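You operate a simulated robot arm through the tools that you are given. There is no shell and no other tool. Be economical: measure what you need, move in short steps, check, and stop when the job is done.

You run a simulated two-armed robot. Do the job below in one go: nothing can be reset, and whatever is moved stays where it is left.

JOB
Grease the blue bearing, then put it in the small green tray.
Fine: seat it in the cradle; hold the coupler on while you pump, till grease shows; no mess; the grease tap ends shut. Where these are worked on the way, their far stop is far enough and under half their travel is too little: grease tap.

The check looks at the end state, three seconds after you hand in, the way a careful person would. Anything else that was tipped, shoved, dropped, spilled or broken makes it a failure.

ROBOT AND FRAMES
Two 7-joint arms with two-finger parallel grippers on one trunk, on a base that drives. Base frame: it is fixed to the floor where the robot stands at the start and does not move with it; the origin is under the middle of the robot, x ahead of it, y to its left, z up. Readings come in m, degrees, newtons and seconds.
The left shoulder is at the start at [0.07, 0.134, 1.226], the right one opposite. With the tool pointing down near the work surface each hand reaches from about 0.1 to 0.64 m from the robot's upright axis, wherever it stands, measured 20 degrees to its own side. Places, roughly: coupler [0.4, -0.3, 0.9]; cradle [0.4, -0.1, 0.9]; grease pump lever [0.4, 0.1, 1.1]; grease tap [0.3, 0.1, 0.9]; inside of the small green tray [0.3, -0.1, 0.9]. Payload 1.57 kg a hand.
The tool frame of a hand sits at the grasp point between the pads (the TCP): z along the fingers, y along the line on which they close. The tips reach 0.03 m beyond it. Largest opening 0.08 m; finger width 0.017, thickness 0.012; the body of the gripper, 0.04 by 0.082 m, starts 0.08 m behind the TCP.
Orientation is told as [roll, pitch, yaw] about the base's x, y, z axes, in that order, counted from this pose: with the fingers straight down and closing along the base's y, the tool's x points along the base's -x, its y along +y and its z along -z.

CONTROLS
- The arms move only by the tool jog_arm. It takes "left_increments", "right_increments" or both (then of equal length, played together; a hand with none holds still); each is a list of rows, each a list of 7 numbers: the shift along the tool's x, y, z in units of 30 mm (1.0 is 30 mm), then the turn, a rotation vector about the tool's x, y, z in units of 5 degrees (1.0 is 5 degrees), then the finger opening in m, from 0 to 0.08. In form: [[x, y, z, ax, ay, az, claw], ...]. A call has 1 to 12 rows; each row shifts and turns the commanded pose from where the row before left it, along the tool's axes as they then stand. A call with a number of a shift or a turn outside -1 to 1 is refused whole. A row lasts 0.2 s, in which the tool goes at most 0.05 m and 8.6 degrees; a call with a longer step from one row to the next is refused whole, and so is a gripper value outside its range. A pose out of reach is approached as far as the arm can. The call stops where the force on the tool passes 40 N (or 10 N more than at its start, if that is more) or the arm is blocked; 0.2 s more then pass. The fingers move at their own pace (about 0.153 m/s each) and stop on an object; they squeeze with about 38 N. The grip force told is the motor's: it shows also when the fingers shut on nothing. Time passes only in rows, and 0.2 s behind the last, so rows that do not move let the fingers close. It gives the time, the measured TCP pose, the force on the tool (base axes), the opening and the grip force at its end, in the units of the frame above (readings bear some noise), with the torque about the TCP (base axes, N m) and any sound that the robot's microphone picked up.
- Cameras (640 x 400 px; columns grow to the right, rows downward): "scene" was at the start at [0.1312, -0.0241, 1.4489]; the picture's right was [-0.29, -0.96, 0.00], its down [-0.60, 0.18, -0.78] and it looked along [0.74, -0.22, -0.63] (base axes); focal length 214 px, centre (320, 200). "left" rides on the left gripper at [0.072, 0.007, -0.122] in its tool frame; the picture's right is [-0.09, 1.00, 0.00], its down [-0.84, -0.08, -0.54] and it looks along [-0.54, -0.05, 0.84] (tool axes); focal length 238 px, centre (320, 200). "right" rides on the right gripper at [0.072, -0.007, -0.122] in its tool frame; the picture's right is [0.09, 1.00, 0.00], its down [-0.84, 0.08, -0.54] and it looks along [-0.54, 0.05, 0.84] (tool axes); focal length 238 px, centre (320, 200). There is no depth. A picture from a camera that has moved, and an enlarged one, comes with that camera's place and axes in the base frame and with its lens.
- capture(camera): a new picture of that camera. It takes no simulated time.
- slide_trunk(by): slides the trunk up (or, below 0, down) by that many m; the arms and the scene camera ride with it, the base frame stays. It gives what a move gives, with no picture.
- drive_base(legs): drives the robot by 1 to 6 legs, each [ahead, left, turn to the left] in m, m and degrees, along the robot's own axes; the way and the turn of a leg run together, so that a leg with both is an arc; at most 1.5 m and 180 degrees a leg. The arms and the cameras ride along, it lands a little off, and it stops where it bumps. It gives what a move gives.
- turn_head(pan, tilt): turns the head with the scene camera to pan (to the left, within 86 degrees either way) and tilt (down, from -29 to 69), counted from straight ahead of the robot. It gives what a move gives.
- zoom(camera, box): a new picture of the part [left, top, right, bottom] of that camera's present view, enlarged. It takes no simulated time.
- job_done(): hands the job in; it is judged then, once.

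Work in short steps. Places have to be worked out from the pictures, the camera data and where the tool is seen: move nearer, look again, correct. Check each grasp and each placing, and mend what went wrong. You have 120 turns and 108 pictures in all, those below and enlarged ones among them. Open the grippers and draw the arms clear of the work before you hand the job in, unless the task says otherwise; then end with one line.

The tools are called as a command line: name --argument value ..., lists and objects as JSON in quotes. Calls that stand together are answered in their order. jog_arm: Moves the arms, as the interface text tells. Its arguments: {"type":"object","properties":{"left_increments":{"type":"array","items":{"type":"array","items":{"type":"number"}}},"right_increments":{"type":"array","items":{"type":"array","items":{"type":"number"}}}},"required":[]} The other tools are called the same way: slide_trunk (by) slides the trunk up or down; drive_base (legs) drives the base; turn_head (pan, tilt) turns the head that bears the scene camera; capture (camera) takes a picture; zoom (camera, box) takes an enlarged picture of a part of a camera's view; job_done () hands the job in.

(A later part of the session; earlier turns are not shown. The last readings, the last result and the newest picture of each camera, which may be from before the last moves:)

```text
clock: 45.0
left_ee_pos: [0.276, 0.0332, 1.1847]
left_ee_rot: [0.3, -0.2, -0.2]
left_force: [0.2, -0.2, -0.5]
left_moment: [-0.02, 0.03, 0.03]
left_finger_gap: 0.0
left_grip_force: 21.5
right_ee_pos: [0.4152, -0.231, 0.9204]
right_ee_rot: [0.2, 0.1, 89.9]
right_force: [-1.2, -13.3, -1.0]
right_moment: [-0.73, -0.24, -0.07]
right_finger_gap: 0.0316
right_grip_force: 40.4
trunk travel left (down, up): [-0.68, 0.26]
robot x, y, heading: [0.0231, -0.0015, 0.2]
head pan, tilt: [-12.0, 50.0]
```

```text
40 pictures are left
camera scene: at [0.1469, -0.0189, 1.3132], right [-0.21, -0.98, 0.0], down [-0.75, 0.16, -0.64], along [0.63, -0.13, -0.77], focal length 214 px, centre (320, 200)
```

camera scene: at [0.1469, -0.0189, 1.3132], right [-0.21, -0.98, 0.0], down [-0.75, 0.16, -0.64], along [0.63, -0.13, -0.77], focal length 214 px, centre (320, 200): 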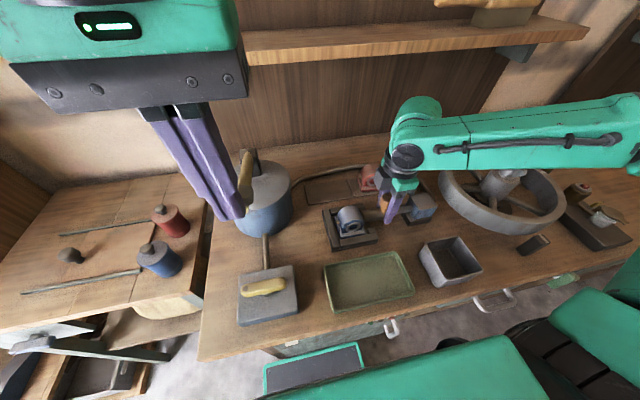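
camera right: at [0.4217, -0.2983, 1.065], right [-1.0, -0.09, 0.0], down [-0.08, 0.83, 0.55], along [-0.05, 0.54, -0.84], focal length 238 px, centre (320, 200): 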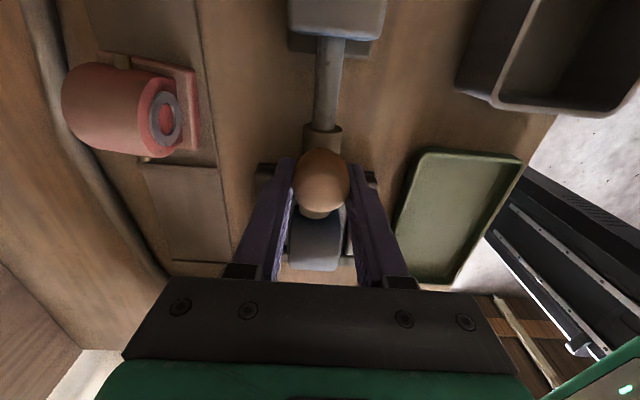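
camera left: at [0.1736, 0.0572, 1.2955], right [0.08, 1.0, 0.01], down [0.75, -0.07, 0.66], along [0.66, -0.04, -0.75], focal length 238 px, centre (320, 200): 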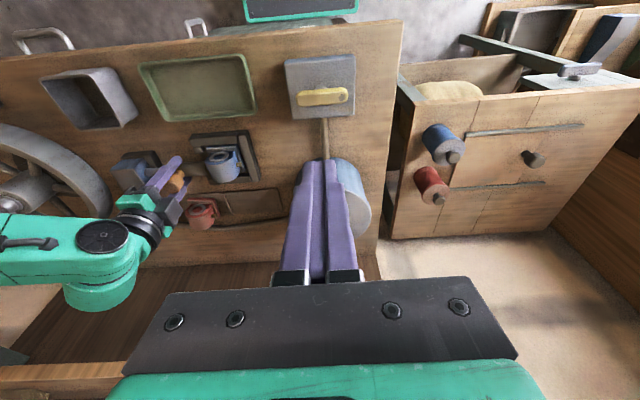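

The head was what blocked the tilt. Now descend to z≈0.96 at x=0.262 and look.

jog_arm --left_increments '[[0.1, 0, 0.9, 0, 0, 0, 0], [0.1, 0, 1, 0, 0, 0, 0], [0.1, 0, 1, 0, 0, 0, 0], [0.1, 0, 1, 0, 0, 0, 0], [0.1, 0, 1, 0, 0, 0, 0], [0, 0, 1, 0, 0, 0, 0], [0, 0, 1, 0, 0, 0, 0], [0, 0, 0.5, 0, 0, 0, 0], [0, 0, 0, 0, 0, 0, 0]]'

zoom --camera "scene" --box '[190, 150, 350, 340]'

zoom --camera "left" --box '[220, 40, 420, 240]'

```text
clock: 47.0
left_ee_pos: [0.2633, 0.03, 0.9639]
left_ee_rot: [0.4, -0.1, -0.1]
left_force: [0.0, -0.7, 0.1]
left_moment: [-0.04, 0.03, 0.04]
left_finger_gap: 0.0001
left_grip_force: 21.2
left hand out of reach, approached as far as the arm can: row 6, 8
right_ee_pos: [0.4144, -0.2288, 0.9217]
right_ee_rot: [0.2, -0.2, 89.9]
right_force: [0.0, -13.3, -0.7]
right_moment: [1.21, -0.39, 0.17]
right_finger_gap: 0.0318
right_grip_force: 40.6
trunk travel left (down, up): [-0.68, 0.26]
robot x, y, heading: [0.0244, 0.0029, 0.0]
head pan, tilt: [-12.0, 50.0]
```

```text
2.11 times, centred on (270, 245) of scene
camera zoom: at [0.1468, -0.0193, 1.3132], right [-0.21, -0.98, 0.0], down [-0.75, 0.16, -0.64], along [0.63, -0.13, -0.77], focal length 452 px, centre (425, 105)
```

zoom: 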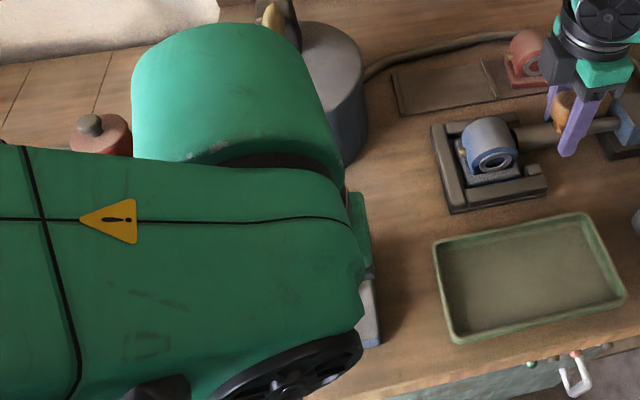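

```text
2.00 times, centred on (320, 140) of left
camera zoom: at [0.1921, 0.0382, 1.0872], right [0.09, 1.0, 0.01], down [0.84, -0.08, 0.54], along [0.54, -0.04, -0.84], focal length 477 px, centre (320, 320)
```

zoom: 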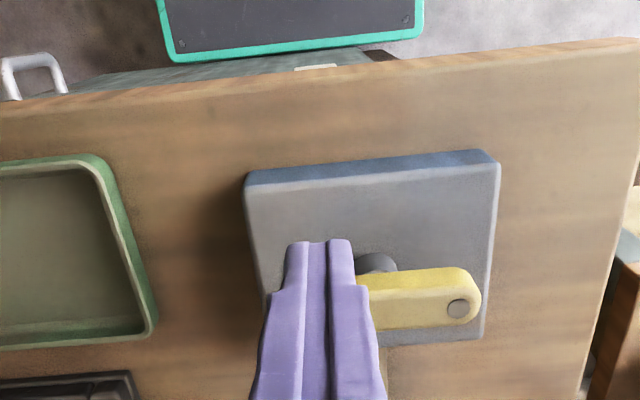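

Fingertips are on the robot side of the handle's −y half. Lower to z≈0.932, then push +x slowly.

jog_arm --left_increments '[[0, 0, 0.5, 0, 0, 0, 0], [0, 0, 0.5, 0, 0, 0, 0], [0, 0, 0, 0, 0, 0, 0]]'

jog_arm --left_increments '[[-0.2, 0, 0, 0, 0, 0, 0], [-0.2, 0, 0, 0, 0, 0, 0], [-0.2, 0, 0, 0, 0, 0, 0], [-0.2, 0, 0, 0, 0, 0, 0], [0, 0, 0, 0, 0, 0, 0]]'

zoom --camera "left" --box '[220, 40, 420, 240]'

```text
clock: 47.8
left_ee_pos: [0.2677, 0.0265, 0.9353]
left_ee_rot: [0.3, -0.1, -0.1]
left_force: [0.0, -0.3, -0.5]
left_moment: [-0.03, -0.01, 0.0]
left_finger_gap: 0.0001
left_grip_force: 21.2
left hand out of reach, approached as far as the arm can: row 1
right_ee_pos: [0.4143, -0.2299, 0.9214]
right_ee_rot: [0.3, 0.0, 89.9]
right_force: [0.6, -12.5, -1.1]
right_moment: [1.07, -0.36, -0.09]
right_finger_gap: 0.0315
right_grip_force: 40.4
trunk travel left (down, up): [-0.68, 0.26]
robot x, y, heading: [0.023, 0.001, 0.2]
head pan, tilt: [-12.0, 50.0]
```

```text
clock: 48.6
left_ee_pos: [0.2761, 0.0304, 0.9352]
left_ee_rot: [0.3, 0.3, -0.2]
left_force: [-8.4, -2.8, 1.3]
left_moment: [-0.06, 0.07, -0.04]
left_finger_gap: 0.0
left_grip_force: 21.5
right_ee_pos: [0.4151, -0.2309, 0.9226]
right_ee_rot: [0.0, 0.0, 89.8]
right_force: [1.0, -7.4, -3.6]
right_moment: [1.27, -0.04, 0.06]
right_finger_gap: 0.0316
right_grip_force: 40.8
trunk travel left (down, up): [-0.68, 0.26]
robot x, y, heading: [0.0184, -0.0003, 0.1]
head pan, tilt: [-12.0, 50.0]
stopped in row 3 (left hand): the force on the tool passed its limit (the readings are from after the stop); the commanded pose is now the measured one
```

```text
2.00 times, centred on (320, 140) of left
camera zoom: at [0.2057, 0.037, 1.0586], right [0.09, 1.0, 0.01], down [0.84, -0.08, 0.54], along [0.53, -0.05, -0.84], focal length 477 px, centre (320, 320)
```

zoom: 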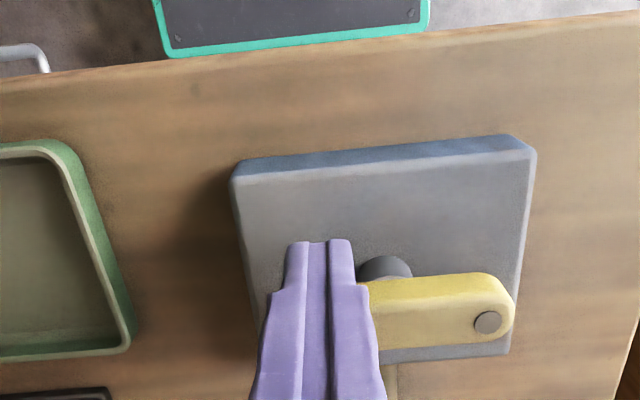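

Blocked there, so that's the shut stop; it must turn the other way. Back off, go to the +y end, and push +x there; also renew a little push on the coupler.

jog_arm --left_increments '[[0.4, 0, 0, 0, 0, 0, 0], [0, 0.65, 0, 0, 0, 0, 0], [0, 0.6, 0, 0, 0, 0, 0], [0, 0.55, 0, 0, 0, 0, 0], [0, 0, 0, 0, 0, 0, 0]]' --right_increments '[[-0.07, 0, 0, 0, 0, 0, 0.02], [0, 0, 0, 0, 0, 0, 0.02], [0, 0, 0, 0, 0, 0, 0.02], [0, 0, 0, 0, 0, 0, 0.02], [0, 0, 0, 0, 0, 0, 0.02]]'

jog_arm --left_increments '[[-0.2, 0, 0, 0, 0, 0, 0], [-0.2, 0, 0, 0, 0, 0, 0], [-0.2, 0, 0, 0, 0, 0, 0], [-0.2, 0, 0, 0, 0, 0, 0], [0, 0, 0, 0, 0, 0, 0]]'

zoom --camera "left" --box '[220, 40, 420, 240]'

```text
clock: 49.4
left_ee_pos: [0.2775, 0.0481, 0.9354]
left_ee_rot: [0.3, 1.1, 0.0]
left_force: [-4.4, -1.3, -0.5]
left_moment: [0.08, -0.38, -0.01]
left_finger_gap: 0.0001
left_grip_force: 21.6
left hand out of reach, approached as far as the arm can: row 2, 3, 4
right_ee_pos: [0.4148, -0.2295, 0.9217]
right_ee_rot: [-0.1, 0.2, 89.6]
right_force: [-2.0, -17.1, 0.0]
right_moment: [1.42, 0.08, 0.03]
right_finger_gap: 0.0316
right_grip_force: 40.7
trunk travel left (down, up): [-0.68, 0.26]
robot x, y, heading: [0.0207, 0.0018, -0.2]
head pan, tilt: [-12.0, 50.0]
stopped in row 4 (left hand): the force on the tool passed its limit (the readings are from after the stop); the commanded pose is now the measured one
```

```text
clock: 49.8
left_ee_pos: [0.2765, 0.0478, 0.9331]
left_ee_rot: [0.4, 1.4, 0.2]
left_force: [-7.8, -2.1, 1.9]
left_moment: [-0.07, 0.05, -0.06]
left_finger_gap: 0.0
left_grip_force: 21.2
right_ee_pos: [0.4155, -0.2299, 0.9221]
right_ee_rot: [-0.3, 0.1, 89.7]
right_force: [-2.9, -9.5, 3.5]
right_moment: [0.74, 0.49, 0.0]
right_finger_gap: 0.0314
right_grip_force: 39.5
trunk travel left (down, up): [-0.68, 0.26]
robot x, y, heading: [0.0166, -0.001, -0.2]
head pan, tilt: [-12.0, 50.0]
stopped in row 1 (left hand): the force on the tool passed its limit (the readings are from after the stop); the commanded pose is now the measured one
```

```text
2.00 times, centred on (320, 140) of left
camera zoom: at [0.2083, 0.0551, 1.0588], right [0.09, 1.0, 0.01], down [0.85, -0.08, 0.52], along [0.52, -0.04, -0.85], focal length 477 px, centre (320, 320)
```

zoom: 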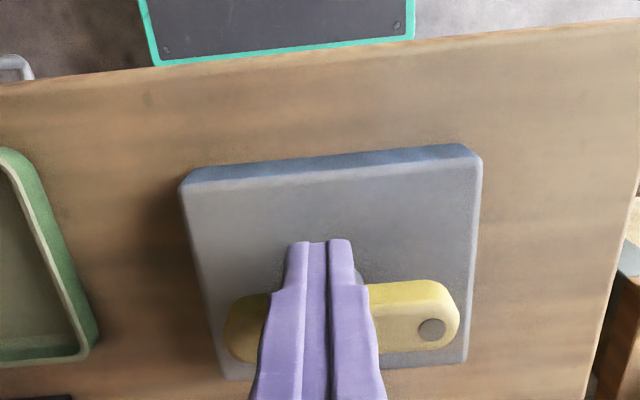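

The left arm is at its inner limit here and couldn't back off. I lift clear and lean the hand sideways (wrist to +y), which moves the wrist away from the trunk.

jog_arm --left_increments '[[0, 0, -0.6, 0, 0, 0, 0], [0, 0, -0.8, 0, -0.2, 0, 0], [0, 0.3, -0.4, 1, 0, 0, 0], [0, 0.3, 0, 1, 0, 0, 0], [0, 0.3, 0, 1, 0, 0, 0], [0, 0.2, 0, 1, 0, 0, 0], [0, 0, 0, 1, 0, 0, 0], [0, 0, 0, 1, 0, 0, 0], [0, 0, 0, 0, 0, 0, 0]]'

```text
clock: 51.8
left_ee_pos: [0.3234, 0.0556, 1.0003]
left_ee_rot: [-29.6, 0.6, 0.0]
left_force: [0.2, 0.0, 0.7]
left_moment: [-0.03, 0.02, 0.0]
left_finger_gap: 0.0
left_grip_force: 21.0
left hand out of reach, approached as far as the arm can: row 3, 4, 5, 6, 7, 8
right_ee_pos: [0.4153, -0.2294, 0.9218]
right_ee_rot: [-0.3, 0.1, 89.8]
right_force: [-10.6, -16.9, 5.6]
right_moment: [0.2, 0.33, 0.11]
right_finger_gap: 0.0316
right_grip_force: 40.1
trunk travel left (down, up): [-0.68, 0.26]
robot x, y, heading: [0.0194, 0.0035, 0.3]
head pan, tilt: [-12.0, 50.0]
```

Leaning toward +y brings the wrist nearer the shoulder and worsens it; lean the other way (−y) instead.

jog_arm --left_increments '[[0.2, 0, 0, -1, 0, 0, 0], [0.2, 0, 0, -1, 0, 0, 0], [0, 0, 0, -1, 0, 0, 0], [0, 0, 0, -1, 0, 0, 0], [0, 0, 0, -1, 0, 0, 0], [0, 0, 0, -1, 0, 0, 0], [0, 0, 0, -1, 0, 0, 0], [0, 0, 0, -1, 0, 0, 0], [0, 0, 0, -1, 0, 0, 0], [0, 0, 0, -1, 0, 0, 0], [0, 0, 0, 0, 0, 0, 0]]'

```text
clock: 52.5
left_ee_pos: [0.3135, 0.0642, 0.9993]
left_ee_rot: [-18.0, 0.9, 0.6]
left_force: [-0.2, 15.3, 0.1]
left_moment: [-1.22, -0.05, 0.62]
left_finger_gap: 0.0
left_grip_force: 21.0
right_ee_pos: [0.4146, -0.2256, 0.9219]
right_ee_rot: [0.1, 0.8, 89.8]
right_force: [-5.1, -7.7, 3.3]
right_moment: [0.07, -0.31, 0.03]
right_finger_gap: 0.0315
right_grip_force: 40.3
trunk travel left (down, up): [-0.68, 0.26]
robot x, y, heading: [0.0241, 0.001, 0.0]
head pan, tilt: [-12.0, 50.0]
stopped in row 3 (left hand): the force on the tool passed its limit (the readings are from after the stop); the commanded pose is now the measured one
```

The hand met something — likely the lever's hex end. Back off a little and look.

jog_arm --left_increments '[[0, 0, 0, 0.6, 0, 0, 0], [0, 0.2, 0, 0.4, 0, 0, 0], [0, 0, 0, 0, 0, 0, 0]]'

capture --camera "scene"

capture --camera "left"

```text
clock: 53.3
left_ee_pos: [0.3171, 0.0627, 1.0006]
left_ee_rot: [-23.0, 0.9, 0.2]
left_force: [-0.2, -0.8, -0.4]
left_moment: [-0.01, 0.01, 0.03]
left_finger_gap: 0.0
left_grip_force: 20.7
left hand out of reach, approached as far as the arm can: row 2
right_ee_pos: [0.4146, -0.2271, 0.9218]
right_ee_rot: [0.0, 0.4, 89.6]
right_force: [-4.3, -6.6, 13.2]
right_moment: [-0.71, 0.04, -0.08]
right_finger_gap: 0.0317
right_grip_force: 40.3
trunk travel left (down, up): [-0.68, 0.26]
robot x, y, heading: [0.0198, 0.0014, 0.0]
head pan, tilt: [-12.0, 50.0]
```

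```text
35 pictures are left
camera scene: at [0.1432, -0.0159, 1.3137], right [-0.21, -0.98, 0.0], down [-0.75, 0.16, -0.64], along [0.63, -0.13, -0.76], focal length 214 px, centre (320, 200)
```

scene: 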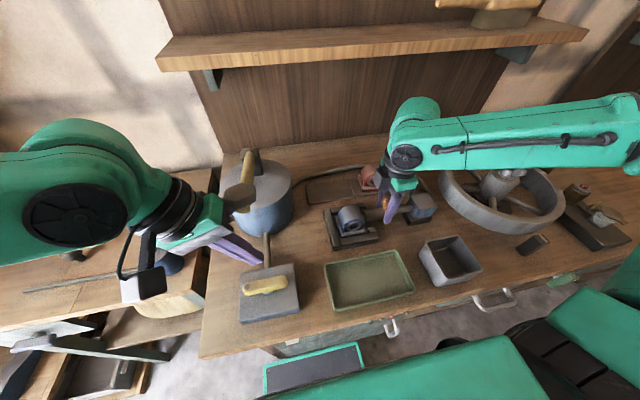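

```text
34 pictures are left
camera left: at [0.2473, 0.1179, 1.1126], right [0.08, 0.92, -0.39], down [0.84, 0.15, 0.52], along [0.53, -0.37, -0.76], focal length 238 px, centre (320, 200)
```

left: 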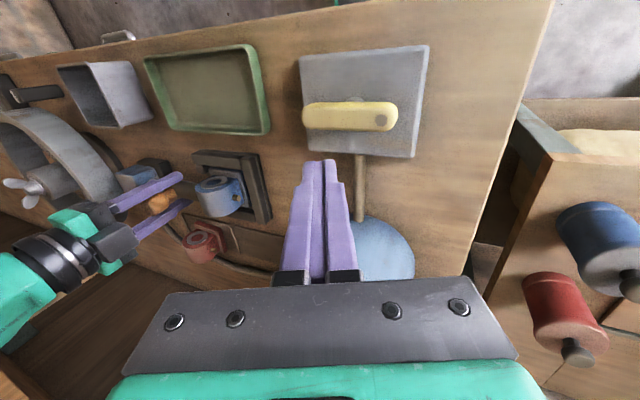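

I'll back the robot off ~0.055 m so both arms have room. First return the coupler, open and raise the right hand; draw the left hand up and out and straighten it.

jog_arm --left_increments '[[0, 0, -1, 0, 0, 0, 0], [0, 0, -1, 0, 0, 0, 0], [0, 0, -1, 0, 0, 0, 0], [0, 0, -1, 0, 0, 0, 0], [0, 0, -1, 0, 0, 0, 0], [0, 0, -1, 0, 0, 0, 0], [0, 0, -0.5, -0.8, 0, 0, 0], [0, 0, 0, -1, 0, 0, 0], [0, 0, 0, -1, 0, 0, 0], [0, 0, 0, -1, 0, 0, 0], [0, 0, 0, -0.8, 0, 0, 0]]' --right_increments '[[0.25, 0, 0, 0, 0, 0, 0.02], [0.3, 0, 0, 0, 0, 0, 0.02], [0.3, 0, 0, 0, 0, 0, 0.02], [0.3, 0, 0, 0, 0, 0, 0.02], [0.15, 0, 0, 0, 0, 0, 0.02], [0, 0, 0, 0, 0, 0, 0.08], [0, 0, 0, 0, 0, 0, 0.08], [0, 0, -0.5, 0, 0, 0, 0.08], [0, 0, -1, 0, 0, 0, 0.08], [0, 0, -1, 0, 0, 0, 0.08], [0, 0, -1, 0, 0, 0, 0.08]]'

drive_base --legs '[[-0.055, 0, 0]]'

slide_trunk --by 0.06

capture --camera "scene"

```text
clock: 55.7
left_ee_pos: [0.323, 0.1405, 1.1788]
left_ee_rot: [0.1, 0.9, 0.5]
left_force: [0.2, 0.9, -0.8]
left_moment: [-0.01, 0.05, 0.01]
left_finger_gap: 0.0
left_grip_force: 20.7
right_ee_pos: [0.4197, -0.2679, 1.0258]
right_ee_rot: [0.1, 0.5, 89.8]
right_force: [-0.5, -0.7, 0.9]
right_moment: [-0.01, -0.01, -0.02]
right_finger_gap: 0.0798
right_grip_force: 0.1
trunk travel left (down, up): [-0.68, 0.26]
robot x, y, heading: [0.0222, 0.0012, -0.1]
head pan, tilt: [-12.0, 50.0]
```

```text
clock: 56.6
left_ee_pos: [0.2708, 0.1399, 1.1754]
left_ee_rot: [0.0, 1.1, 0.4]
left_force: [0.1, -0.1, -0.1]
left_moment: [0.03, -0.01, -0.02]
left_finger_gap: 0.0
left_grip_force: 21.2
right_ee_pos: [0.3662, -0.2677, 1.0239]
right_ee_rot: [0.4, 0.6, 89.7]
right_force: [0.4, 0.9, -0.2]
right_moment: [-0.01, 0.02, -0.02]
right_finger_gap: 0.0799
right_grip_force: 0.1
trunk travel left (down, up): [-0.68, 0.26]
robot x, y, heading: [-0.0333, -0.0004, -0.0]
head pan, tilt: [-12.0, 50.0]
```

```text
clock: 57.6
left_ee_pos: [0.2661, 0.1408, 1.2382]
left_ee_rot: [-0.1, 1.0, 0.3]
left_force: [0.2, 0.4, -0.3]
left_moment: [-0.01, -0.02, 0.04]
left_finger_gap: 0.0
left_grip_force: 21.3
right_ee_pos: [0.3649, -0.267, 1.0846]
right_ee_rot: [0.4, 0.4, 89.7]
right_force: [0.5, -1.0, -0.6]
right_moment: [0.0, 0.0, 0.01]
right_finger_gap: 0.08
right_grip_force: 0.1
trunk travel left (down, up): [-0.74, 0.2]
robot x, y, heading: [-0.0301, -0.0012, 0.2]
head pan, tilt: [-12.0, 50.0]
```

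```text
33 pictures are left
camera scene: at [0.0914, -0.015, 1.3732], right [-0.21, -0.98, 0.0], down [-0.75, 0.16, -0.64], along [0.63, -0.13, -0.77], focal length 214 px, centre (320, 200)
```

scene: 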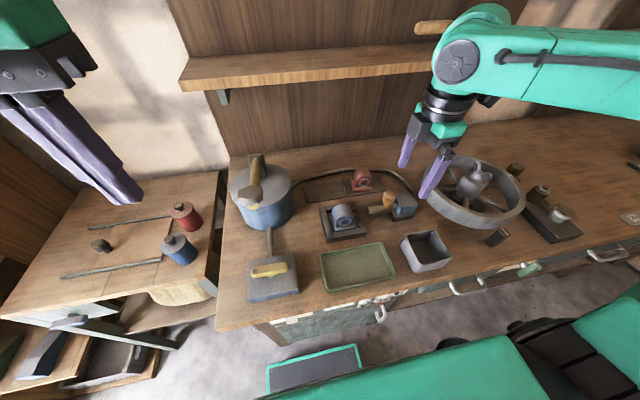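

Everything stands. Position the left hand next to the tap's +y end (not touching), straight down.

jog_arm --left_increments '[[0, -0.4, 0.8, 0, -0.2, 0.06, 0], [0, -0.4, 1, 0, 0, 0, 0], [0.05, -0.4, 1, 0, 0, 0, 0], [0.05, -0.4, 1, 0, 0, 0, 0], [0, -0.15, 1, 0, 0, 0, 0], [0, 0, 1, 0, 0, 0, 0], [0, 0, 1, 0, 0, 0, 0], [0, 0, 1, 0, 0, 0, 0], [0, 0, 1, 0, 0, 0, 0], [0, 0, 0, 0, 0, 0, 0]]' --right_increments '[[0, -0.5, 0, -0.08, -0.08, 0, 0.08], [0, -0.55, 0, 0, 0, 0, 0.08], [0, -0.55, 0, 0, 0, 0, 0.08], [0.04, 0, 0, 0, 0, 0, 0.08], [0, 0, 0, 0, 0, 0, 0.08], [0, 0, 0.9, 0, 0, 0, 0.08], [0, 0, 0.9, 0, 0, 0, 0.08], [0, 0, 0, 0, 0, 0, 0.08], [0, 0, 0, 0, 0, 0, 0.08], [0, 0, 0, 0, 0, 0, 0.08]]'

zoom --camera "left" --box '[220, 40, 420, 240]'

zoom --camera "right" --box '[200, 40, 440, 280]'

```text
clock: 59.8
left_ee_pos: [0.2495, 0.077, 1.0138]
left_ee_rot: [0.4, 1.4, -3.1]
left_force: [0.0, 0.2, 0.7]
left_moment: [-0.01, -0.02, -0.02]
left_finger_gap: 0.0001
left_grip_force: 21.5
left hand out of reach, approached as far as the arm can: row 7, 8
right_ee_pos: [0.4117, -0.269, 1.0283]
right_ee_rot: [0.6, 0.1, 89.6]
right_force: [-0.1, -0.4, -0.3]
right_moment: [-0.02, 0.01, -0.03]
right_finger_gap: 0.0802
right_grip_force: 0.1
trunk travel left (down, up): [-0.74, 0.2]
robot x, y, heading: [-0.0352, -0.0004, 0.2]
head pan, tilt: [-12.0, 50.0]
```

```text
2.00 times, centred on (320, 140) of left
camera zoom: at [0.1814, 0.0894, 1.1379], right [0.15, 0.99, 0.0], down [0.84, -0.13, 0.52], along [0.52, -0.07, -0.85], focal length 477 px, centre (320, 320)
```

zoom: 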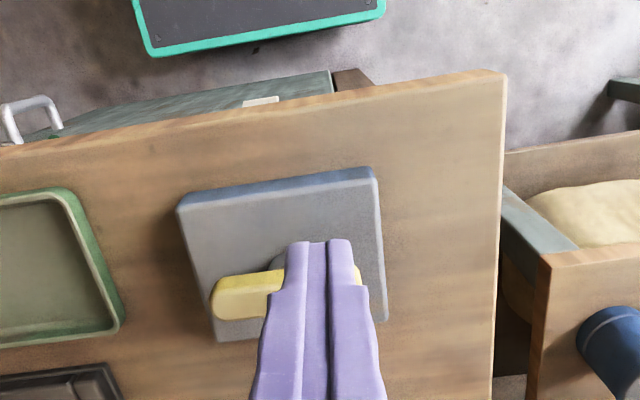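

```text
1.67 times, centred on (320, 160) of right
camera zoom: at [0.4188, -0.3423, 1.1507], right [-1.0, -0.09, 0.01], down [-0.07, 0.84, 0.54], along [-0.06, 0.54, -0.84], focal length 397 px, centre (320, 267)
```

zoom: 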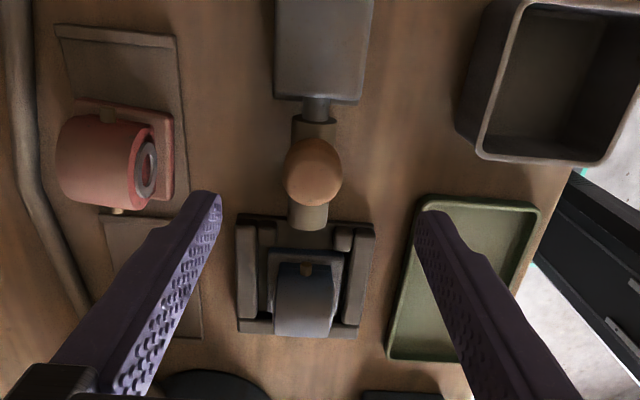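

The left arm meets a joint limit at yaw 0 here. I raise it a bit and turn it to yaw ≈ −60 for more freedom.

jog_arm --left_increments '[[0, 0, -1, 0, -0.28, 0.4, 0], [0, 0, 0, 0, 0, 1, 0], [0, 0, 0, 0, 0, 1, 0], [0, 0, 0, 0, 0, 1, 0], [0, 0, 0, 0, 0, 1, 0], [0, 0, 0, 0, 0, 1, 0], [0, 0, 0, 0, 0, 1, 0], [0, 0, 0, 0, 0, 1, 0], [0, 0, 0, 0, 0, 1, 0], [0, 0, 0, 0, 0, 1, 0], [0, 0, 0, 0, 0, 1, 0], [0, 0, 0, 0, 0, 1, 0]]'

jog_arm --left_increments '[[0, 0, 0.6, 0, 0, 0, 0], [0, 0, 0.6, 0, 0, 0, 0], [0, 0, 0.5, 0, 0, 0, 0], [0, 0, 0, 0, 0, 0, 0]]'

```text
clock: 62.4
left_ee_pos: [0.2532, 0.0764, 1.0438]
left_ee_rot: [0.3, 0.1, -60.3]
left_force: [-0.7, -0.7, 0.0]
left_moment: [0.01, -0.03, 0.0]
left_finger_gap: 0.0
left_grip_force: 20.9
right_ee_pos: [0.4113, -0.2694, 1.0297]
right_ee_rot: [0.6, 0.1, 89.8]
right_force: [0.2, 0.3, -0.5]
right_moment: [0.02, 0.01, 0.01]
right_finger_gap: 0.08
right_grip_force: 0.0
trunk travel left (down, up): [-0.74, 0.2]
robot x, y, heading: [-0.0319, 0.0016, 0.1]
head pan, tilt: [-12.0, 50.0]
```

```text
clock: 63.4
left_ee_pos: [0.2515, 0.0783, 0.9931]
left_ee_rot: [0.3, 0.2, -60.2]
left_force: [0.5, 1.0, 0.5]
left_moment: [-0.01, -0.01, 0.05]
left_finger_gap: 0.0002
left_grip_force: 21.4
right_ee_pos: [0.4114, -0.2689, 1.0298]
right_ee_rot: [0.5, 0.2, 89.8]
right_force: [-0.2, -0.2, 1.0]
right_moment: [0.02, -0.03, 0.01]
right_finger_gap: 0.08
right_grip_force: 0.1
trunk travel left (down, up): [-0.74, 0.2]
robot x, y, heading: [-0.034, -0.0027, -0.1]
head pan, tilt: [-12.0, 50.0]
```

That works. Lower beside the handle's +y end to z≈0.935 without touching it, and look.

jog_arm --left_increments '[[0.23, 0.13, 0.6, 0, 0, 0, 0], [0, 0, 0.7, 0, 0, 0, 0], [0, 0, 0.6, 0, 0, 0, 0], [0, 0, 0, 0, 0, 0, 0]]'

zoom --camera "scene" --box '[180, 140, 340, 310]'

```text
clock: 64.4
left_ee_pos: [0.2532, 0.0842, 0.9372]
left_ee_rot: [0.4, 0.2, -60.1]
left_force: [-0.4, -0.1, -0.2]
left_moment: [-0.04, -0.03, -0.01]
left_finger_gap: 0.0
left_grip_force: 21.5
right_ee_pos: [0.4114, -0.2701, 1.0295]
right_ee_rot: [0.6, 0.1, 89.6]
right_force: [-0.2, 0.1, -0.4]
right_moment: [0.01, 0.0, -0.01]
right_finger_gap: 0.0802
right_grip_force: 0.0
trunk travel left (down, up): [-0.74, 0.2]
robot x, y, heading: [-0.0353, 0.002, -0.2]
head pan, tilt: [-12.0, 50.0]
```

```text
2.35 times, centred on (260, 225) of scene
camera zoom: at [0.09, -0.0151, 1.3733], right [-0.21, -0.98, 0.0], down [-0.75, 0.16, -0.64], along [0.63, -0.13, -0.77], focal length 505 px, centre (461, 141)
```

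zoom: 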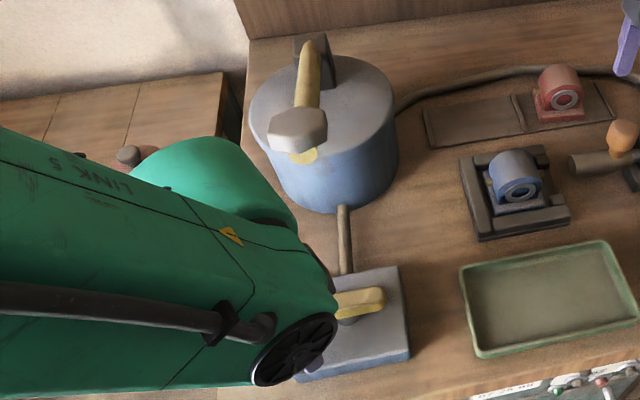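

Left hand is ready at the tap. Now the right hand re-grips the coupler (centre x≈0.4145, y −0.270, z 0.922).

jog_arm --right_increments '[[0, -0.1, 0.9, -0.1, 0, 0, 0.08], [0, 0, 0.9, 0, 0, 0, 0.08], [0, 0, 0.9, 0, 0, 0, 0.08], [0, 0, 0.85, 0, 0, 0, 0.08], [0, 0, 0, 0, 0, 0, 0.06], [0, 0, 0, 0, 0, 0, 0.04], [0, 0, 0, 0, 0, 0, 0.02], [0, 0, 0, 0, 0, 0, 0.02]]'

zoom --camera "right" --box '[200, 40, 440, 280]'

```text
clock: 66.2
left_ee_pos: [0.2553, 0.084, 0.9379]
left_ee_rot: [0.2, 0.1, -60.2]
left_force: [-0.3, -0.3, 0.5]
left_moment: [-0.03, -0.02, 0.02]
left_finger_gap: 0.0
left_grip_force: 21.4
right_ee_pos: [0.4141, -0.2669, 0.9226]
right_ee_rot: [1.0, 0.1, 89.7]
right_force: [3.4, 0.3, -1.3]
right_moment: [-0.16, -1.13, -0.08]
right_finger_gap: 0.0319
right_grip_force: 40.3
trunk travel left (down, up): [-0.74, 0.2]
robot x, y, heading: [-0.0378, -0.0009, 0.1]
head pan, tilt: [-12.0, 50.0]
```

```text
1.67 times, centred on (320, 160) of right
camera zoom: at [0.4225, -0.3405, 1.0439], right [-1.0, -0.09, 0.02], down [-0.06, 0.84, 0.54], along [-0.06, 0.54, -0.84], focal length 397 px, centre (320, 267)
```

zoom: 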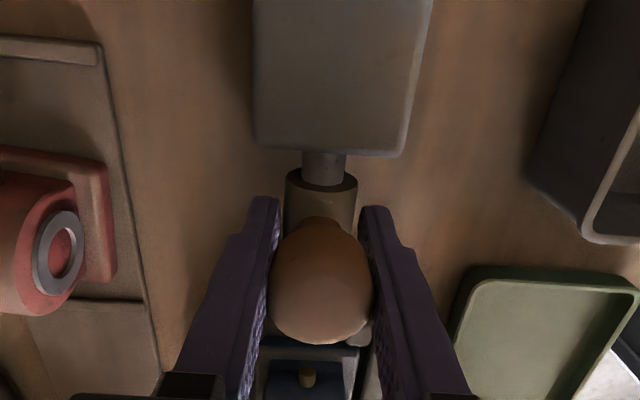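

Grip as before. Push to about 2 mm short of seating with the small roll fixed, then seat.

jog_arm --right_increments '[[-0.25, 0, 0, 0.2, 0, 0, 0.02], [-0.25, 0, 0, 0, 0, 0, 0.02], [-0.25, 0, 0, 0, 0, 0, 0.02], [-0.25, 0, 0, 0, 0, 0, 0.02], [-0.2, 0, 0, 0, 0, 0, 0.02], [0, 0, 0, 0, 0, 0, 0.02], [0, 0, 0, 0, 0, 0, 0.02]]'

```text
clock: 67.8
left_ee_pos: [0.2569, 0.0834, 0.9373]
left_ee_rot: [0.2, 0.3, -60.3]
left_force: [-0.2, 1.1, 0.1]
left_moment: [-0.01, 0.01, -0.02]
left_finger_gap: 0.0
left_grip_force: 21.4
right_ee_pos: [0.4151, -0.2346, 0.9233]
right_ee_rot: [0.3, 0.0, 89.7]
right_force: [7.9, -5.7, -4.7]
right_moment: [-0.93, -0.15, -0.09]
right_finger_gap: 0.0317
right_grip_force: 40.5
trunk travel left (down, up): [-0.74, 0.2]
robot x, y, heading: [-0.0322, -0.002, 0.0]
head pan, tilt: [-12.0, 50.0]
```

Continue to seat it with firmer push.

jog_arm --right_increments '[[-0.12, -0.03, 0, 0, 0, 0, 0.02], [-0.12, 0, 0, 0, 0, 0, 0.02], [-0.1, 0, 0, 0, 0, 0, 0.02], [0, 0, 0, 0, 0, 0, 0.02], [0, 0, 0, 0, 0, 0, 0.02]]'

zoom --camera "scene" --box '[310, 160, 420, 250]'

```text
clock: 69.0
left_ee_pos: [0.2548, 0.0798, 0.9367]
left_ee_rot: [0.4, 0.5, -60.2]
left_force: [-1.2, 0.7, 0.3]
left_moment: [0.04, 0.01, 0.03]
left_finger_gap: 0.0002
left_grip_force: 21.5
right_ee_pos: [0.4137, -0.2275, 0.9229]
right_ee_rot: [0.4, -0.1, 89.6]
right_force: [-2.7, -16.1, -16.7]
right_moment: [-0.43, -0.44, -0.08]
right_finger_gap: 0.0317
right_grip_force: 40.2
trunk travel left (down, up): [-0.74, 0.2]
robot x, y, heading: [-0.034, 0.0008, 0.2]
head pan, tilt: [-12.0, 50.0]
```

```text
4.44 times, centred on (365, 205) of scene
camera zoom: at [0.0924, -0.0213, 1.3729], right [-0.21, -0.98, 0.0], down [-0.75, 0.16, -0.64], along [0.63, -0.13, -0.77], focal length 953 px, centre (120, 178)
```

zoom: 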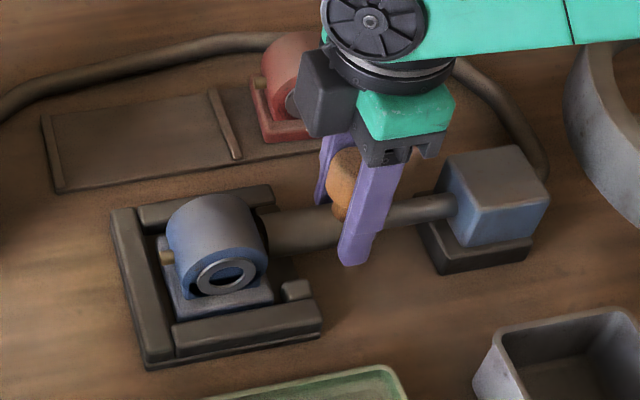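

Seated at 16 N. Add a touch more, and push the tap's +y end in +x with the left fingertips.

jog_arm --right_increments '[[-0.06, 0, 0.03, 0, 0, 0, 0.02], [0, 0, 0, 0, 0, 0, 0.02], [0, 0, 0, 0, 0, 0, 0.02], [0, 0, 0, 0, 0, 0, 0.02], [0, 0, 0, 0, 0, 0, 0.02], [0, 0, 0, 0, 0, 0, 0.02]]' --left_increments '[[0.09, 0.16, 0, 0, 0, 0, 0], [-0.11, 0.19, 0, 0, 0, 0, 0], [-0.11, 0.19, 0, 0, 0, 0, 0], [-0.11, 0.19, 0, 0, 0, 0, 0], [-0.11, 0.19, 0, 0, 0, 0, 0], [0, 0, 0, 0, 0, 0, 0]]'

zoom --camera "left" --box '[220, 40, 420, 240]'

```text
clock: 70.4
left_ee_pos: [0.2846, 0.0842, 0.9372]
left_ee_rot: [0.4, 0.5, -60.2]
left_force: [0.1, 1.0, 0.4]
left_moment: [0.02, 0.03, 0.0]
left_finger_gap: 0.0
left_grip_force: 21.1
right_ee_pos: [0.4142, -0.227, 0.9238]
right_ee_rot: [0.2, -0.2, 89.6]
right_force: [-0.6, -26.4, -4.4]
right_moment: [0.22, -0.22, -0.05]
right_finger_gap: 0.0315
right_grip_force: 40.6
trunk travel left (down, up): [-0.74, 0.2]
robot x, y, heading: [-0.0312, -0.0016, 0.2]
head pan, tilt: [-12.0, 50.0]
```

```text
2.00 times, centred on (320, 140) of left
camera zoom: at [0.2547, 0.1492, 1.0604], right [0.91, 0.41, 0.01], down [0.35, -0.77, 0.53], along [0.23, -0.48, -0.85], focal length 477 px, centre (320, 320)
```

zoom: 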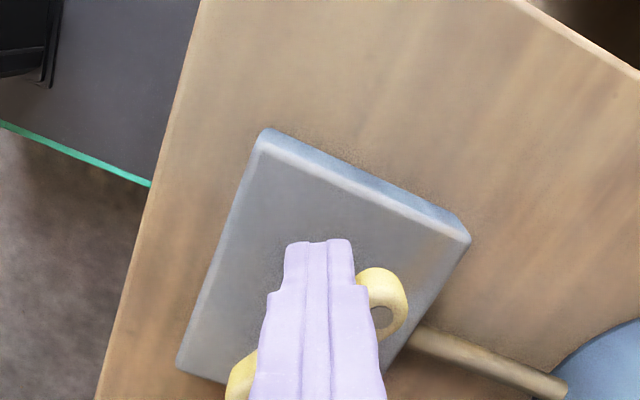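

The tap turns this way (≈30° so far). Push a little further, then lift over to sweep the near end from its −y side.

jog_arm --left_increments '[[-0.12, 0.15, 0, 0, 0, 0, 0], [-0.14, 0.15, 0, 0, 0, 0, 0], [0.3, -0.1, 0, 0, 0, 0, 0], [0, 0, -0.7, 0, 0, 0, 0], [0, 0, -0.7, 0, 0, 0, 0], [-0.5, -0.7, 0, 0, 0, 0, 0], [-0.5, -0.6, 0, 0, 0, 0, 0], [-0.5, -0.6, 0, 0, 0, 0, 0], [-0.4, -0.3, 0, 0, 0, 0, 0], [0, 0, 0, 0, 0, 0, 0]]'

zoom --camera "left" --box '[220, 40, 420, 240]'

```text
clock: 72.6
left_ee_pos: [0.2567, 0.0059, 0.9768]
left_ee_rot: [0.5, 0.4, -60.2]
left_force: [0.0, -0.1, 0.2]
left_moment: [-0.02, 0.02, 0.03]
left_finger_gap: 0.0
left_grip_force: 21.8
right_ee_pos: [0.4139, -0.2266, 0.9236]
right_ee_rot: [0.1, -0.2, 89.7]
right_force: [1.1, -26.2, -0.6]
right_moment: [0.43, -0.1, 0.02]
right_finger_gap: 0.0315
right_grip_force: 40.2
trunk travel left (down, up): [-0.74, 0.2]
robot x, y, heading: [-0.0346, -0.0013, 0.2]
head pan, tilt: [-12.0, 50.0]
```

```text
2.00 times, centred on (320, 140) of left
camera zoom: at [0.227, 0.0714, 1.1002], right [0.91, 0.41, 0.01], down [0.35, -0.77, 0.53], along [0.23, -0.48, -0.85], focal length 477 px, centre (320, 320)
```

zoom: 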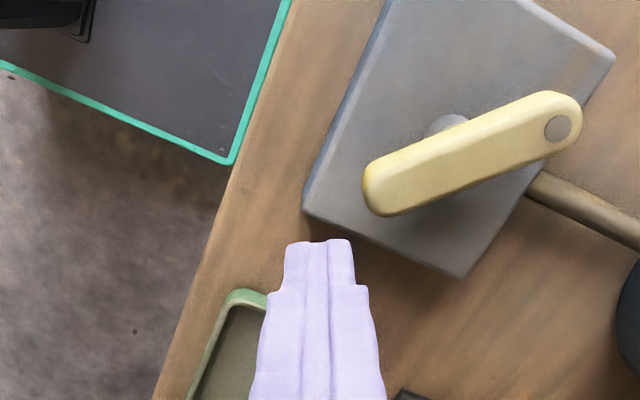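

Handle is at ~45°. Lower at [0.263,0.006] and sweep +y against its near end until the stop.

jog_arm --left_increments '[[-0.11, 0.19, 0.6, 0, 0, 0, 0], [0, 0, 0.7, 0, 0, 0, 0], [0.2, 0.115, 0, 0, 0, 0, 0], [0.2, 0.115, 0, 0, 0, 0, 0], [0.2, 0.115, 0, 0, 0, 0, 0], [0.2, 0.115, 0, 0, 0, 0, 0], [0.15, 0.09, 0, 0, 0, 0, 0], [0, 0, 0, 0, 0, 0, 0]]'

zoom --camera "left" --box '[220, 40, 420, 240]'

```text
clock: 73.8
left_ee_pos: [0.257, 0.0184, 0.9397]
left_ee_rot: [-0.7, 0.2, -60.7]
left_force: [-14.9, -8.8, 6.5]
left_moment: [-0.15, 0.19, 0.09]
left_finger_gap: 0.0002
left_grip_force: 21.6
right_ee_pos: [0.4146, -0.2274, 0.9225]
right_ee_rot: [-0.1, 0.0, 89.5]
right_force: [8.3, -13.3, -13.0]
right_moment: [-0.35, 0.46, -0.2]
right_finger_gap: 0.0318
right_grip_force: 41.1
trunk travel left (down, up): [-0.74, 0.2]
robot x, y, heading: [-0.0343, -0.0021, 0.1]
head pan, tilt: [-12.0, 50.0]
stopped in row 5 (left hand): the force on the tool passed its limit (the readings are from after the stop); the commanded pose is now the measured one
```

```text
2.00 times, centred on (320, 140) of left
camera zoom: at [0.2293, 0.0872, 1.062], right [0.91, 0.41, -0.01], down [0.35, -0.77, 0.54], along [0.21, -0.5, -0.84], focal length 477 px, centre (320, 320)
```

zoom: 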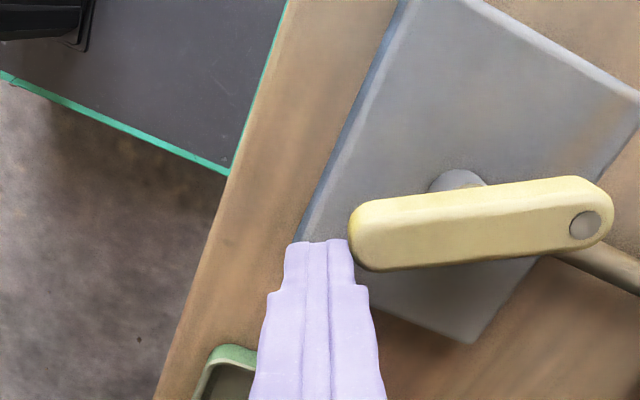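

Handle ≈60° now; the fingertip rides on its rounded end. Back off, shift +x under its −y flank, and push +y again.

jog_arm --left_increments '[[-0.35, -0.2, 0, 0, 0, 0, 0], [-0.32, 0.55, 0, 0.14, 0, 0, 0], [0.17, 0.1, 0, 0, 0, 0, 0], [0.17, 0.1, 0, 0, 0, 0, 0], [0.17, 0.1, 0, 0, 0, 0, 0], [0.17, 0.1, 0, 0, 0, 0, 0], [0.17, 0.1, 0, 0, 0, 0, 0], [0, 0, 0, 0, 0, 0, 0]]'

zoom --camera "left" --box '[220, 40, 420, 240]'

```text
clock: 75.5
left_ee_pos: [0.2776, 0.0321, 0.9405]
left_ee_rot: [-1.1, 0.1, -60.6]
left_force: [3.9, -31.2, -22.2]
left_moment: [-0.9, 0.02, -0.19]
left_finger_gap: 0.0001
left_grip_force: 21.5
right_ee_pos: [0.4142, -0.226, 0.9237]
right_ee_rot: [-0.1, -0.8, 90.0]
right_force: [-10.1, -8.1, 6.0]
right_moment: [-0.34, 0.11, 0.1]
right_finger_gap: 0.0315
right_grip_force: 40.4
trunk travel left (down, up): [-0.74, 0.2]
robot x, y, heading: [-0.0308, -0.0035, 0.1]
head pan, tilt: [-12.0, 50.0]
```

```text
2.00 times, centred on (320, 140) of left
camera zoom: at [0.2511, 0.1005, 1.0626], right [0.91, 0.41, -0.02], down [0.35, -0.76, 0.54], along [0.21, -0.5, -0.84], focal length 477 px, centre (320, 320)
```

zoom: 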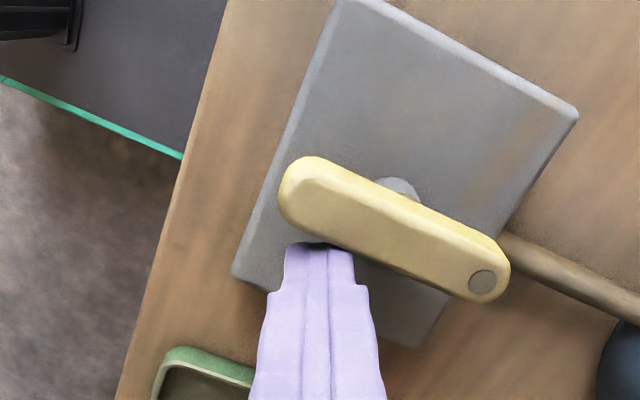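

The tap is at its far stop, in line with the pipe: open. I renew the coupler push and draw the left hand back, up and round to yaw 0 for the lever.

jog_arm --left_increments '[[-0.5, -0.3, 0, 0, 0, 0, 0], [0, 0, -0.6, -0.2, 0, 0, 0], [0, 0, -1, 0, 0, 0, 0], [0, 0, -1, 0, 0, -1, 0], [0, 0, -1, 0, 0, -1, 0], [0, 0, -1, 0, 0, -1, 0], [0, 0, -1, 0, 0, -1, 0], [0, 0, -1, 0, 0, -1, 0], [0, 0, -1, 0, 0, -1, 0.02], [0, 0, -1, 0, 0, -1, 0.04], [0, 0, -0.3, 0, 0, -1, 0.06], [0, 0, 0, 0, 0, -1, 0.08]]' --right_increments '[[-0.05, 0, 0, 0, 0, 0, 0.02], [0, 0, 0, 0, 0, 0, 0.02], [0, 0, 0, 0, 0, 0, 0.02], [0, 0, 0, 0, 0, 0, 0.02], [0, 0, 0, 0, 0, 0, 0.02], [0, 0, 0, 0, 0, 0, 0.02], [0, 0, 0, 0, 0, 0, 0.02], [0, 0, 0, 0, 0, 0, 0.02], [0, 0, 0, 0, 0, 0, 0.02], [0, 0, 0, 0, 0, 0, 0.02], [0, 0, 0, 0, 0, 0, 0.02], [0, 0, 0, 0, 0, 0, 0.02]]'

zoom --camera "scene" --box '[310, 160, 420, 250]'

```text
clock: 78.2
left_ee_pos: [0.2793, 0.02, 1.2059]
left_ee_rot: [0.3, 0.3, -15.4]
left_force: [-0.7, -0.2, 0.4]
left_moment: [0.0, -0.02, -0.05]
left_finger_gap: 0.0801
left_grip_force: 0.1
right_ee_pos: [0.4142, -0.2245, 0.9232]
right_ee_rot: [-0.1, -0.3, 89.8]
right_force: [-6.6, -26.0, -5.5]
right_moment: [0.46, -0.06, 0.05]
right_finger_gap: 0.0316
right_grip_force: 40.1
trunk travel left (down, up): [-0.74, 0.2]
robot x, y, heading: [-0.0341, -0.0016, -0.1]
head pan, tilt: [-12.0, 50.0]
```

```text
4.44 times, centred on (365, 205) of scene
camera zoom: at [0.089, -0.0234, 1.3732], right [-0.21, -0.98, -0.01], down [-0.75, 0.16, -0.64], along [0.63, -0.13, -0.77], focal length 953 px, centre (120, 178)
```

zoom: 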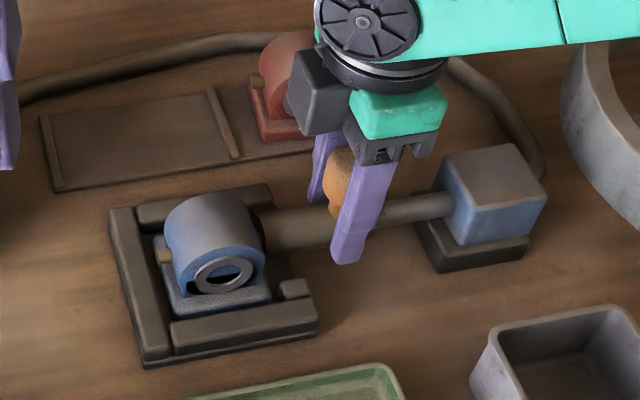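

Coupler seated (26 N, I ease it slightly). Bring the left hand above the hex lever end at yaw 0 and look.

jog_arm --left_increments '[[0, 0, 0, 0, 0, -1, 0.08], [0, 0, 0, 0, 0, -1, 0.08], [0, 0, 0, 0, 0, -1, 0.08], [-0.7, 0.3, 0, 0, 0, 0, 0.08], [-0.7, 0.3, 0, 0, 0, 0, 0.08], [-0.7, 0.3, 0, 0, 0, 0, 0.08], [-0.7, 0.3, 0, 0, 0, 0, 0.08], [0, 0, 0, 0, 0, 0, 0.08]]' --right_increments '[[0.04, 0, 0, 0, 0, 0, 0.02], [0, 0, 0, 0, 0, 0, 0.02], [0, 0, 0, 0, 0, 0, 0.02], [0, 0, 0, 0, 0, 0, 0.02], [0, 0, 0, 0, 0, 0, 0.02], [0, 0, 0, 0, 0, 0, 0.02], [0, 0, 0, 0, 0, 0, 0.02], [0, 0, 0, 0, 0, 0, 0.02]]'

capture --camera "left"

capture --camera "scene"

```text
clock: 80.0
left_ee_pos: [0.3609, 0.0539, 1.2045]
left_ee_rot: [0.4, 0.2, -0.5]
left_force: [0.9, -0.2, 0.0]
left_moment: [-0.02, 0.0, -0.01]
left_finger_gap: 0.0799
left_grip_force: 0.0
right_ee_pos: [0.4145, -0.2247, 0.9234]
right_ee_rot: [0.0, -0.5, 89.7]
right_force: [-8.3, -21.5, -12.5]
right_moment: [0.59, -0.09, -0.03]
right_finger_gap: 0.0314
right_grip_force: 40.2
trunk travel left (down, up): [-0.74, 0.2]
robot x, y, heading: [-0.0341, 0.0009, 0.0]
head pan, tilt: [-12.0, 50.0]
```

```text
22 pictures are left
camera left: at [0.291, 0.062, 1.3288], right [0.1, 0.99, 0.0], down [0.84, -0.09, 0.54], along [0.54, -0.05, -0.84], focal length 238 px, centre (320, 200)
```

left: 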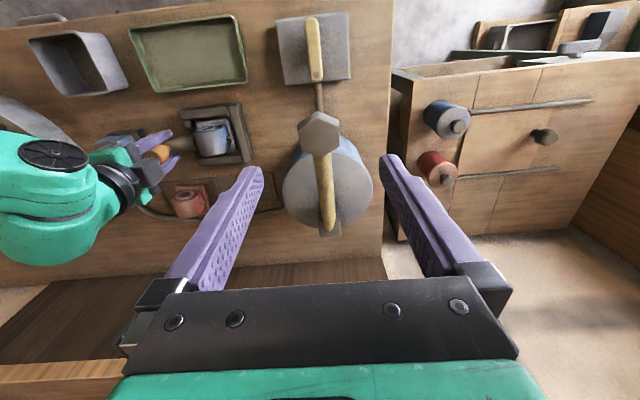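

```text
21 pictures are left
camera scene: at [0.0897, -0.0226, 1.3731], right [-0.21, -0.98, -0.01], down [-0.75, 0.16, -0.64], along [0.63, -0.13, -0.77], focal length 214 px, centre (320, 200)
```

scene: 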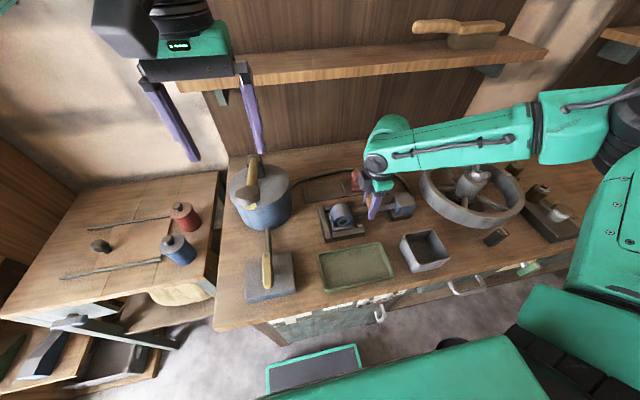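

Tap is open; the hex end is right below at ≈[0.366,0.054,1.08]. Descend around it and close.

jog_arm --left_increments '[[-0.1, 0, 0.8, 0, 0, 0, 0.08], [0, 0, 0.9, 0, 0, 0, 0.08], [0, 0, 0.9, 0, 0, 0, 0.08], [0, 0, 0.9, 0, 0, 0, 0.08], [0, 0, 0.7, 0, 0, 0, 0.08], [0, 0, 0, 0, 0, 0, 0.06], [0, 0, 0, 0, 0, 0, 0.04], [0, 0, 0, 0, 0, 0, 0.02], [0, 0, 0, 0, 0, 0, 0.02]]'

capture --camera "left"

```text
clock: 82.0
left_ee_pos: [0.3681, 0.0531, 1.0799]
left_ee_rot: [0.2, 0.2, -0.5]
left_force: [6.5, -19.6, -7.4]
left_moment: [-0.73, -0.27, 0.01]
left_finger_gap: 0.0476
left_grip_force: 44.9
right_ee_pos: [0.4147, -0.2253, 0.9232]
right_ee_rot: [-0.1, -0.5, 89.8]
right_force: [-16.5, -6.4, -9.6]
right_moment: [-0.9, -0.22, 0.02]
right_finger_gap: 0.0315
right_grip_force: 39.8
trunk travel left (down, up): [-0.74, 0.2]
robot x, y, heading: [-0.0384, 0.0035, 0.3]
head pan, tilt: [-12.0, 50.0]
```

```text
20 pictures are left
camera left: at [0.2969, 0.0616, 1.2032], right [0.1, 0.99, 0.0], down [0.84, -0.09, 0.54], along [0.54, -0.05, -0.84], focal length 238 px, centre (320, 200)
```

left: 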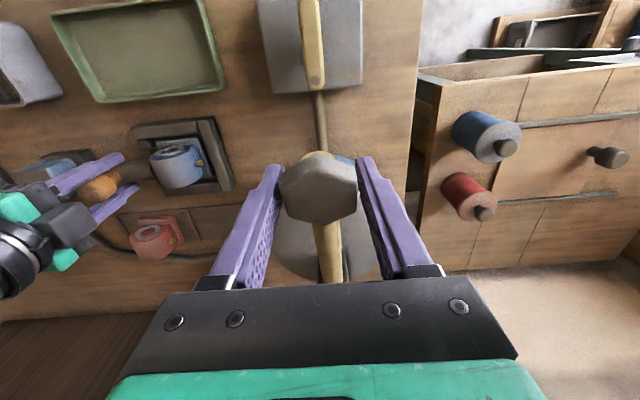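

Hex gripped but with 20 N side load; shift the left hand −y to centre and re-check forces.

jog_arm --left_increments '[[0, -0.1, 0, 0, 0, 0, 0.02], [0, -0.04, 0, 0, 0, 0, 0.02], [0, 0, 0, 0, 0, 0, 0.02]]' --right_increments '[[-0.05, -0.04, 0.03, 0, 0, 0, 0.02], [0, 0, 0, 0, 0, 0, 0.02], [0, 0, 0, 0, 0, 0, 0.02]]'

```text
clock: 82.4
left_ee_pos: [0.367, 0.0522, 1.0805]
left_ee_rot: [0.3, 0.2, -0.3]
left_force: [-1.9, -7.4, 1.1]
left_moment: [-0.38, -0.12, 0.35]
left_finger_gap: 0.0476
left_grip_force: 45.6
right_ee_pos: [0.4156, -0.2249, 0.9227]
right_ee_rot: [0.0, -0.2, 89.4]
right_force: [-0.3, -9.3, -0.5]
right_moment: [0.73, 0.02, 0.01]
right_finger_gap: 0.0317
right_grip_force: 40.1
trunk travel left (down, up): [-0.74, 0.2]
robot x, y, heading: [-0.0347, 0.0017, 0.1]
head pan, tilt: [-12.0, 50.0]
stopped in row 2 (right hand): the force on the tool passed its limit (the readings are from after the stop); the commanded pose is now the measured one
```

Renew the coupler push gently.

jog_arm --right_increments '[[-0.06, 0, 0, 0, 0, 0, 0.02], [-0.06, 0, 0, 0, 0, 0, 0.02], [-0.04, 0, 0, 0, 0, 0, 0.02], [0, 0, 0, 0, 0, 0, 0.02], [0, 0, 0, 0, 0, 0, 0.02]]'

zoom --camera "scene" --box '[310, 160, 420, 250]'

```text
clock: 83.6
left_ee_pos: [0.3673, 0.053, 1.0798]
left_ee_rot: [0.6, 0.2, -0.2]
left_force: [-1.9, 4.3, 3.0]
left_moment: [0.31, -0.18, -0.38]
left_finger_gap: 0.0477
left_grip_force: 44.9
right_ee_pos: [0.4144, -0.221, 0.9227]
right_ee_rot: [0.1, -0.2, 89.7]
right_force: [0.2, -30.3, -0.1]
right_moment: [0.66, -0.16, 0.01]
right_finger_gap: 0.0314
right_grip_force: 40.2
trunk travel left (down, up): [-0.74, 0.2]
robot x, y, heading: [-0.0316, 0.0002, 0.0]
head pan, tilt: [-12.0, 50.0]
```

```text
4.44 times, centred on (365, 205) of scene
camera zoom: at [0.0893, -0.0233, 1.3732], right [-0.21, -0.98, -0.01], down [-0.75, 0.16, -0.64], along [0.63, -0.13, -0.77], focal length 953 px, centre (120, 178)
```

zoom: 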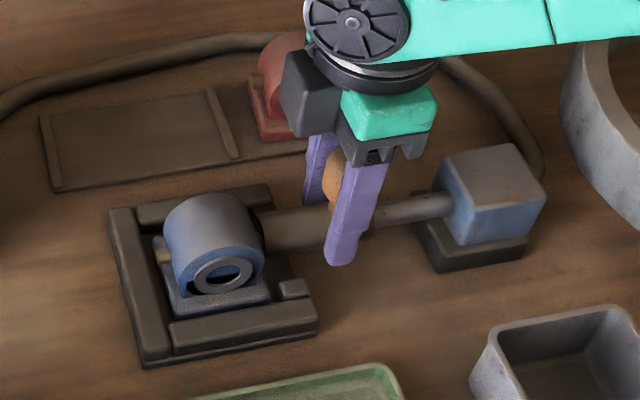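

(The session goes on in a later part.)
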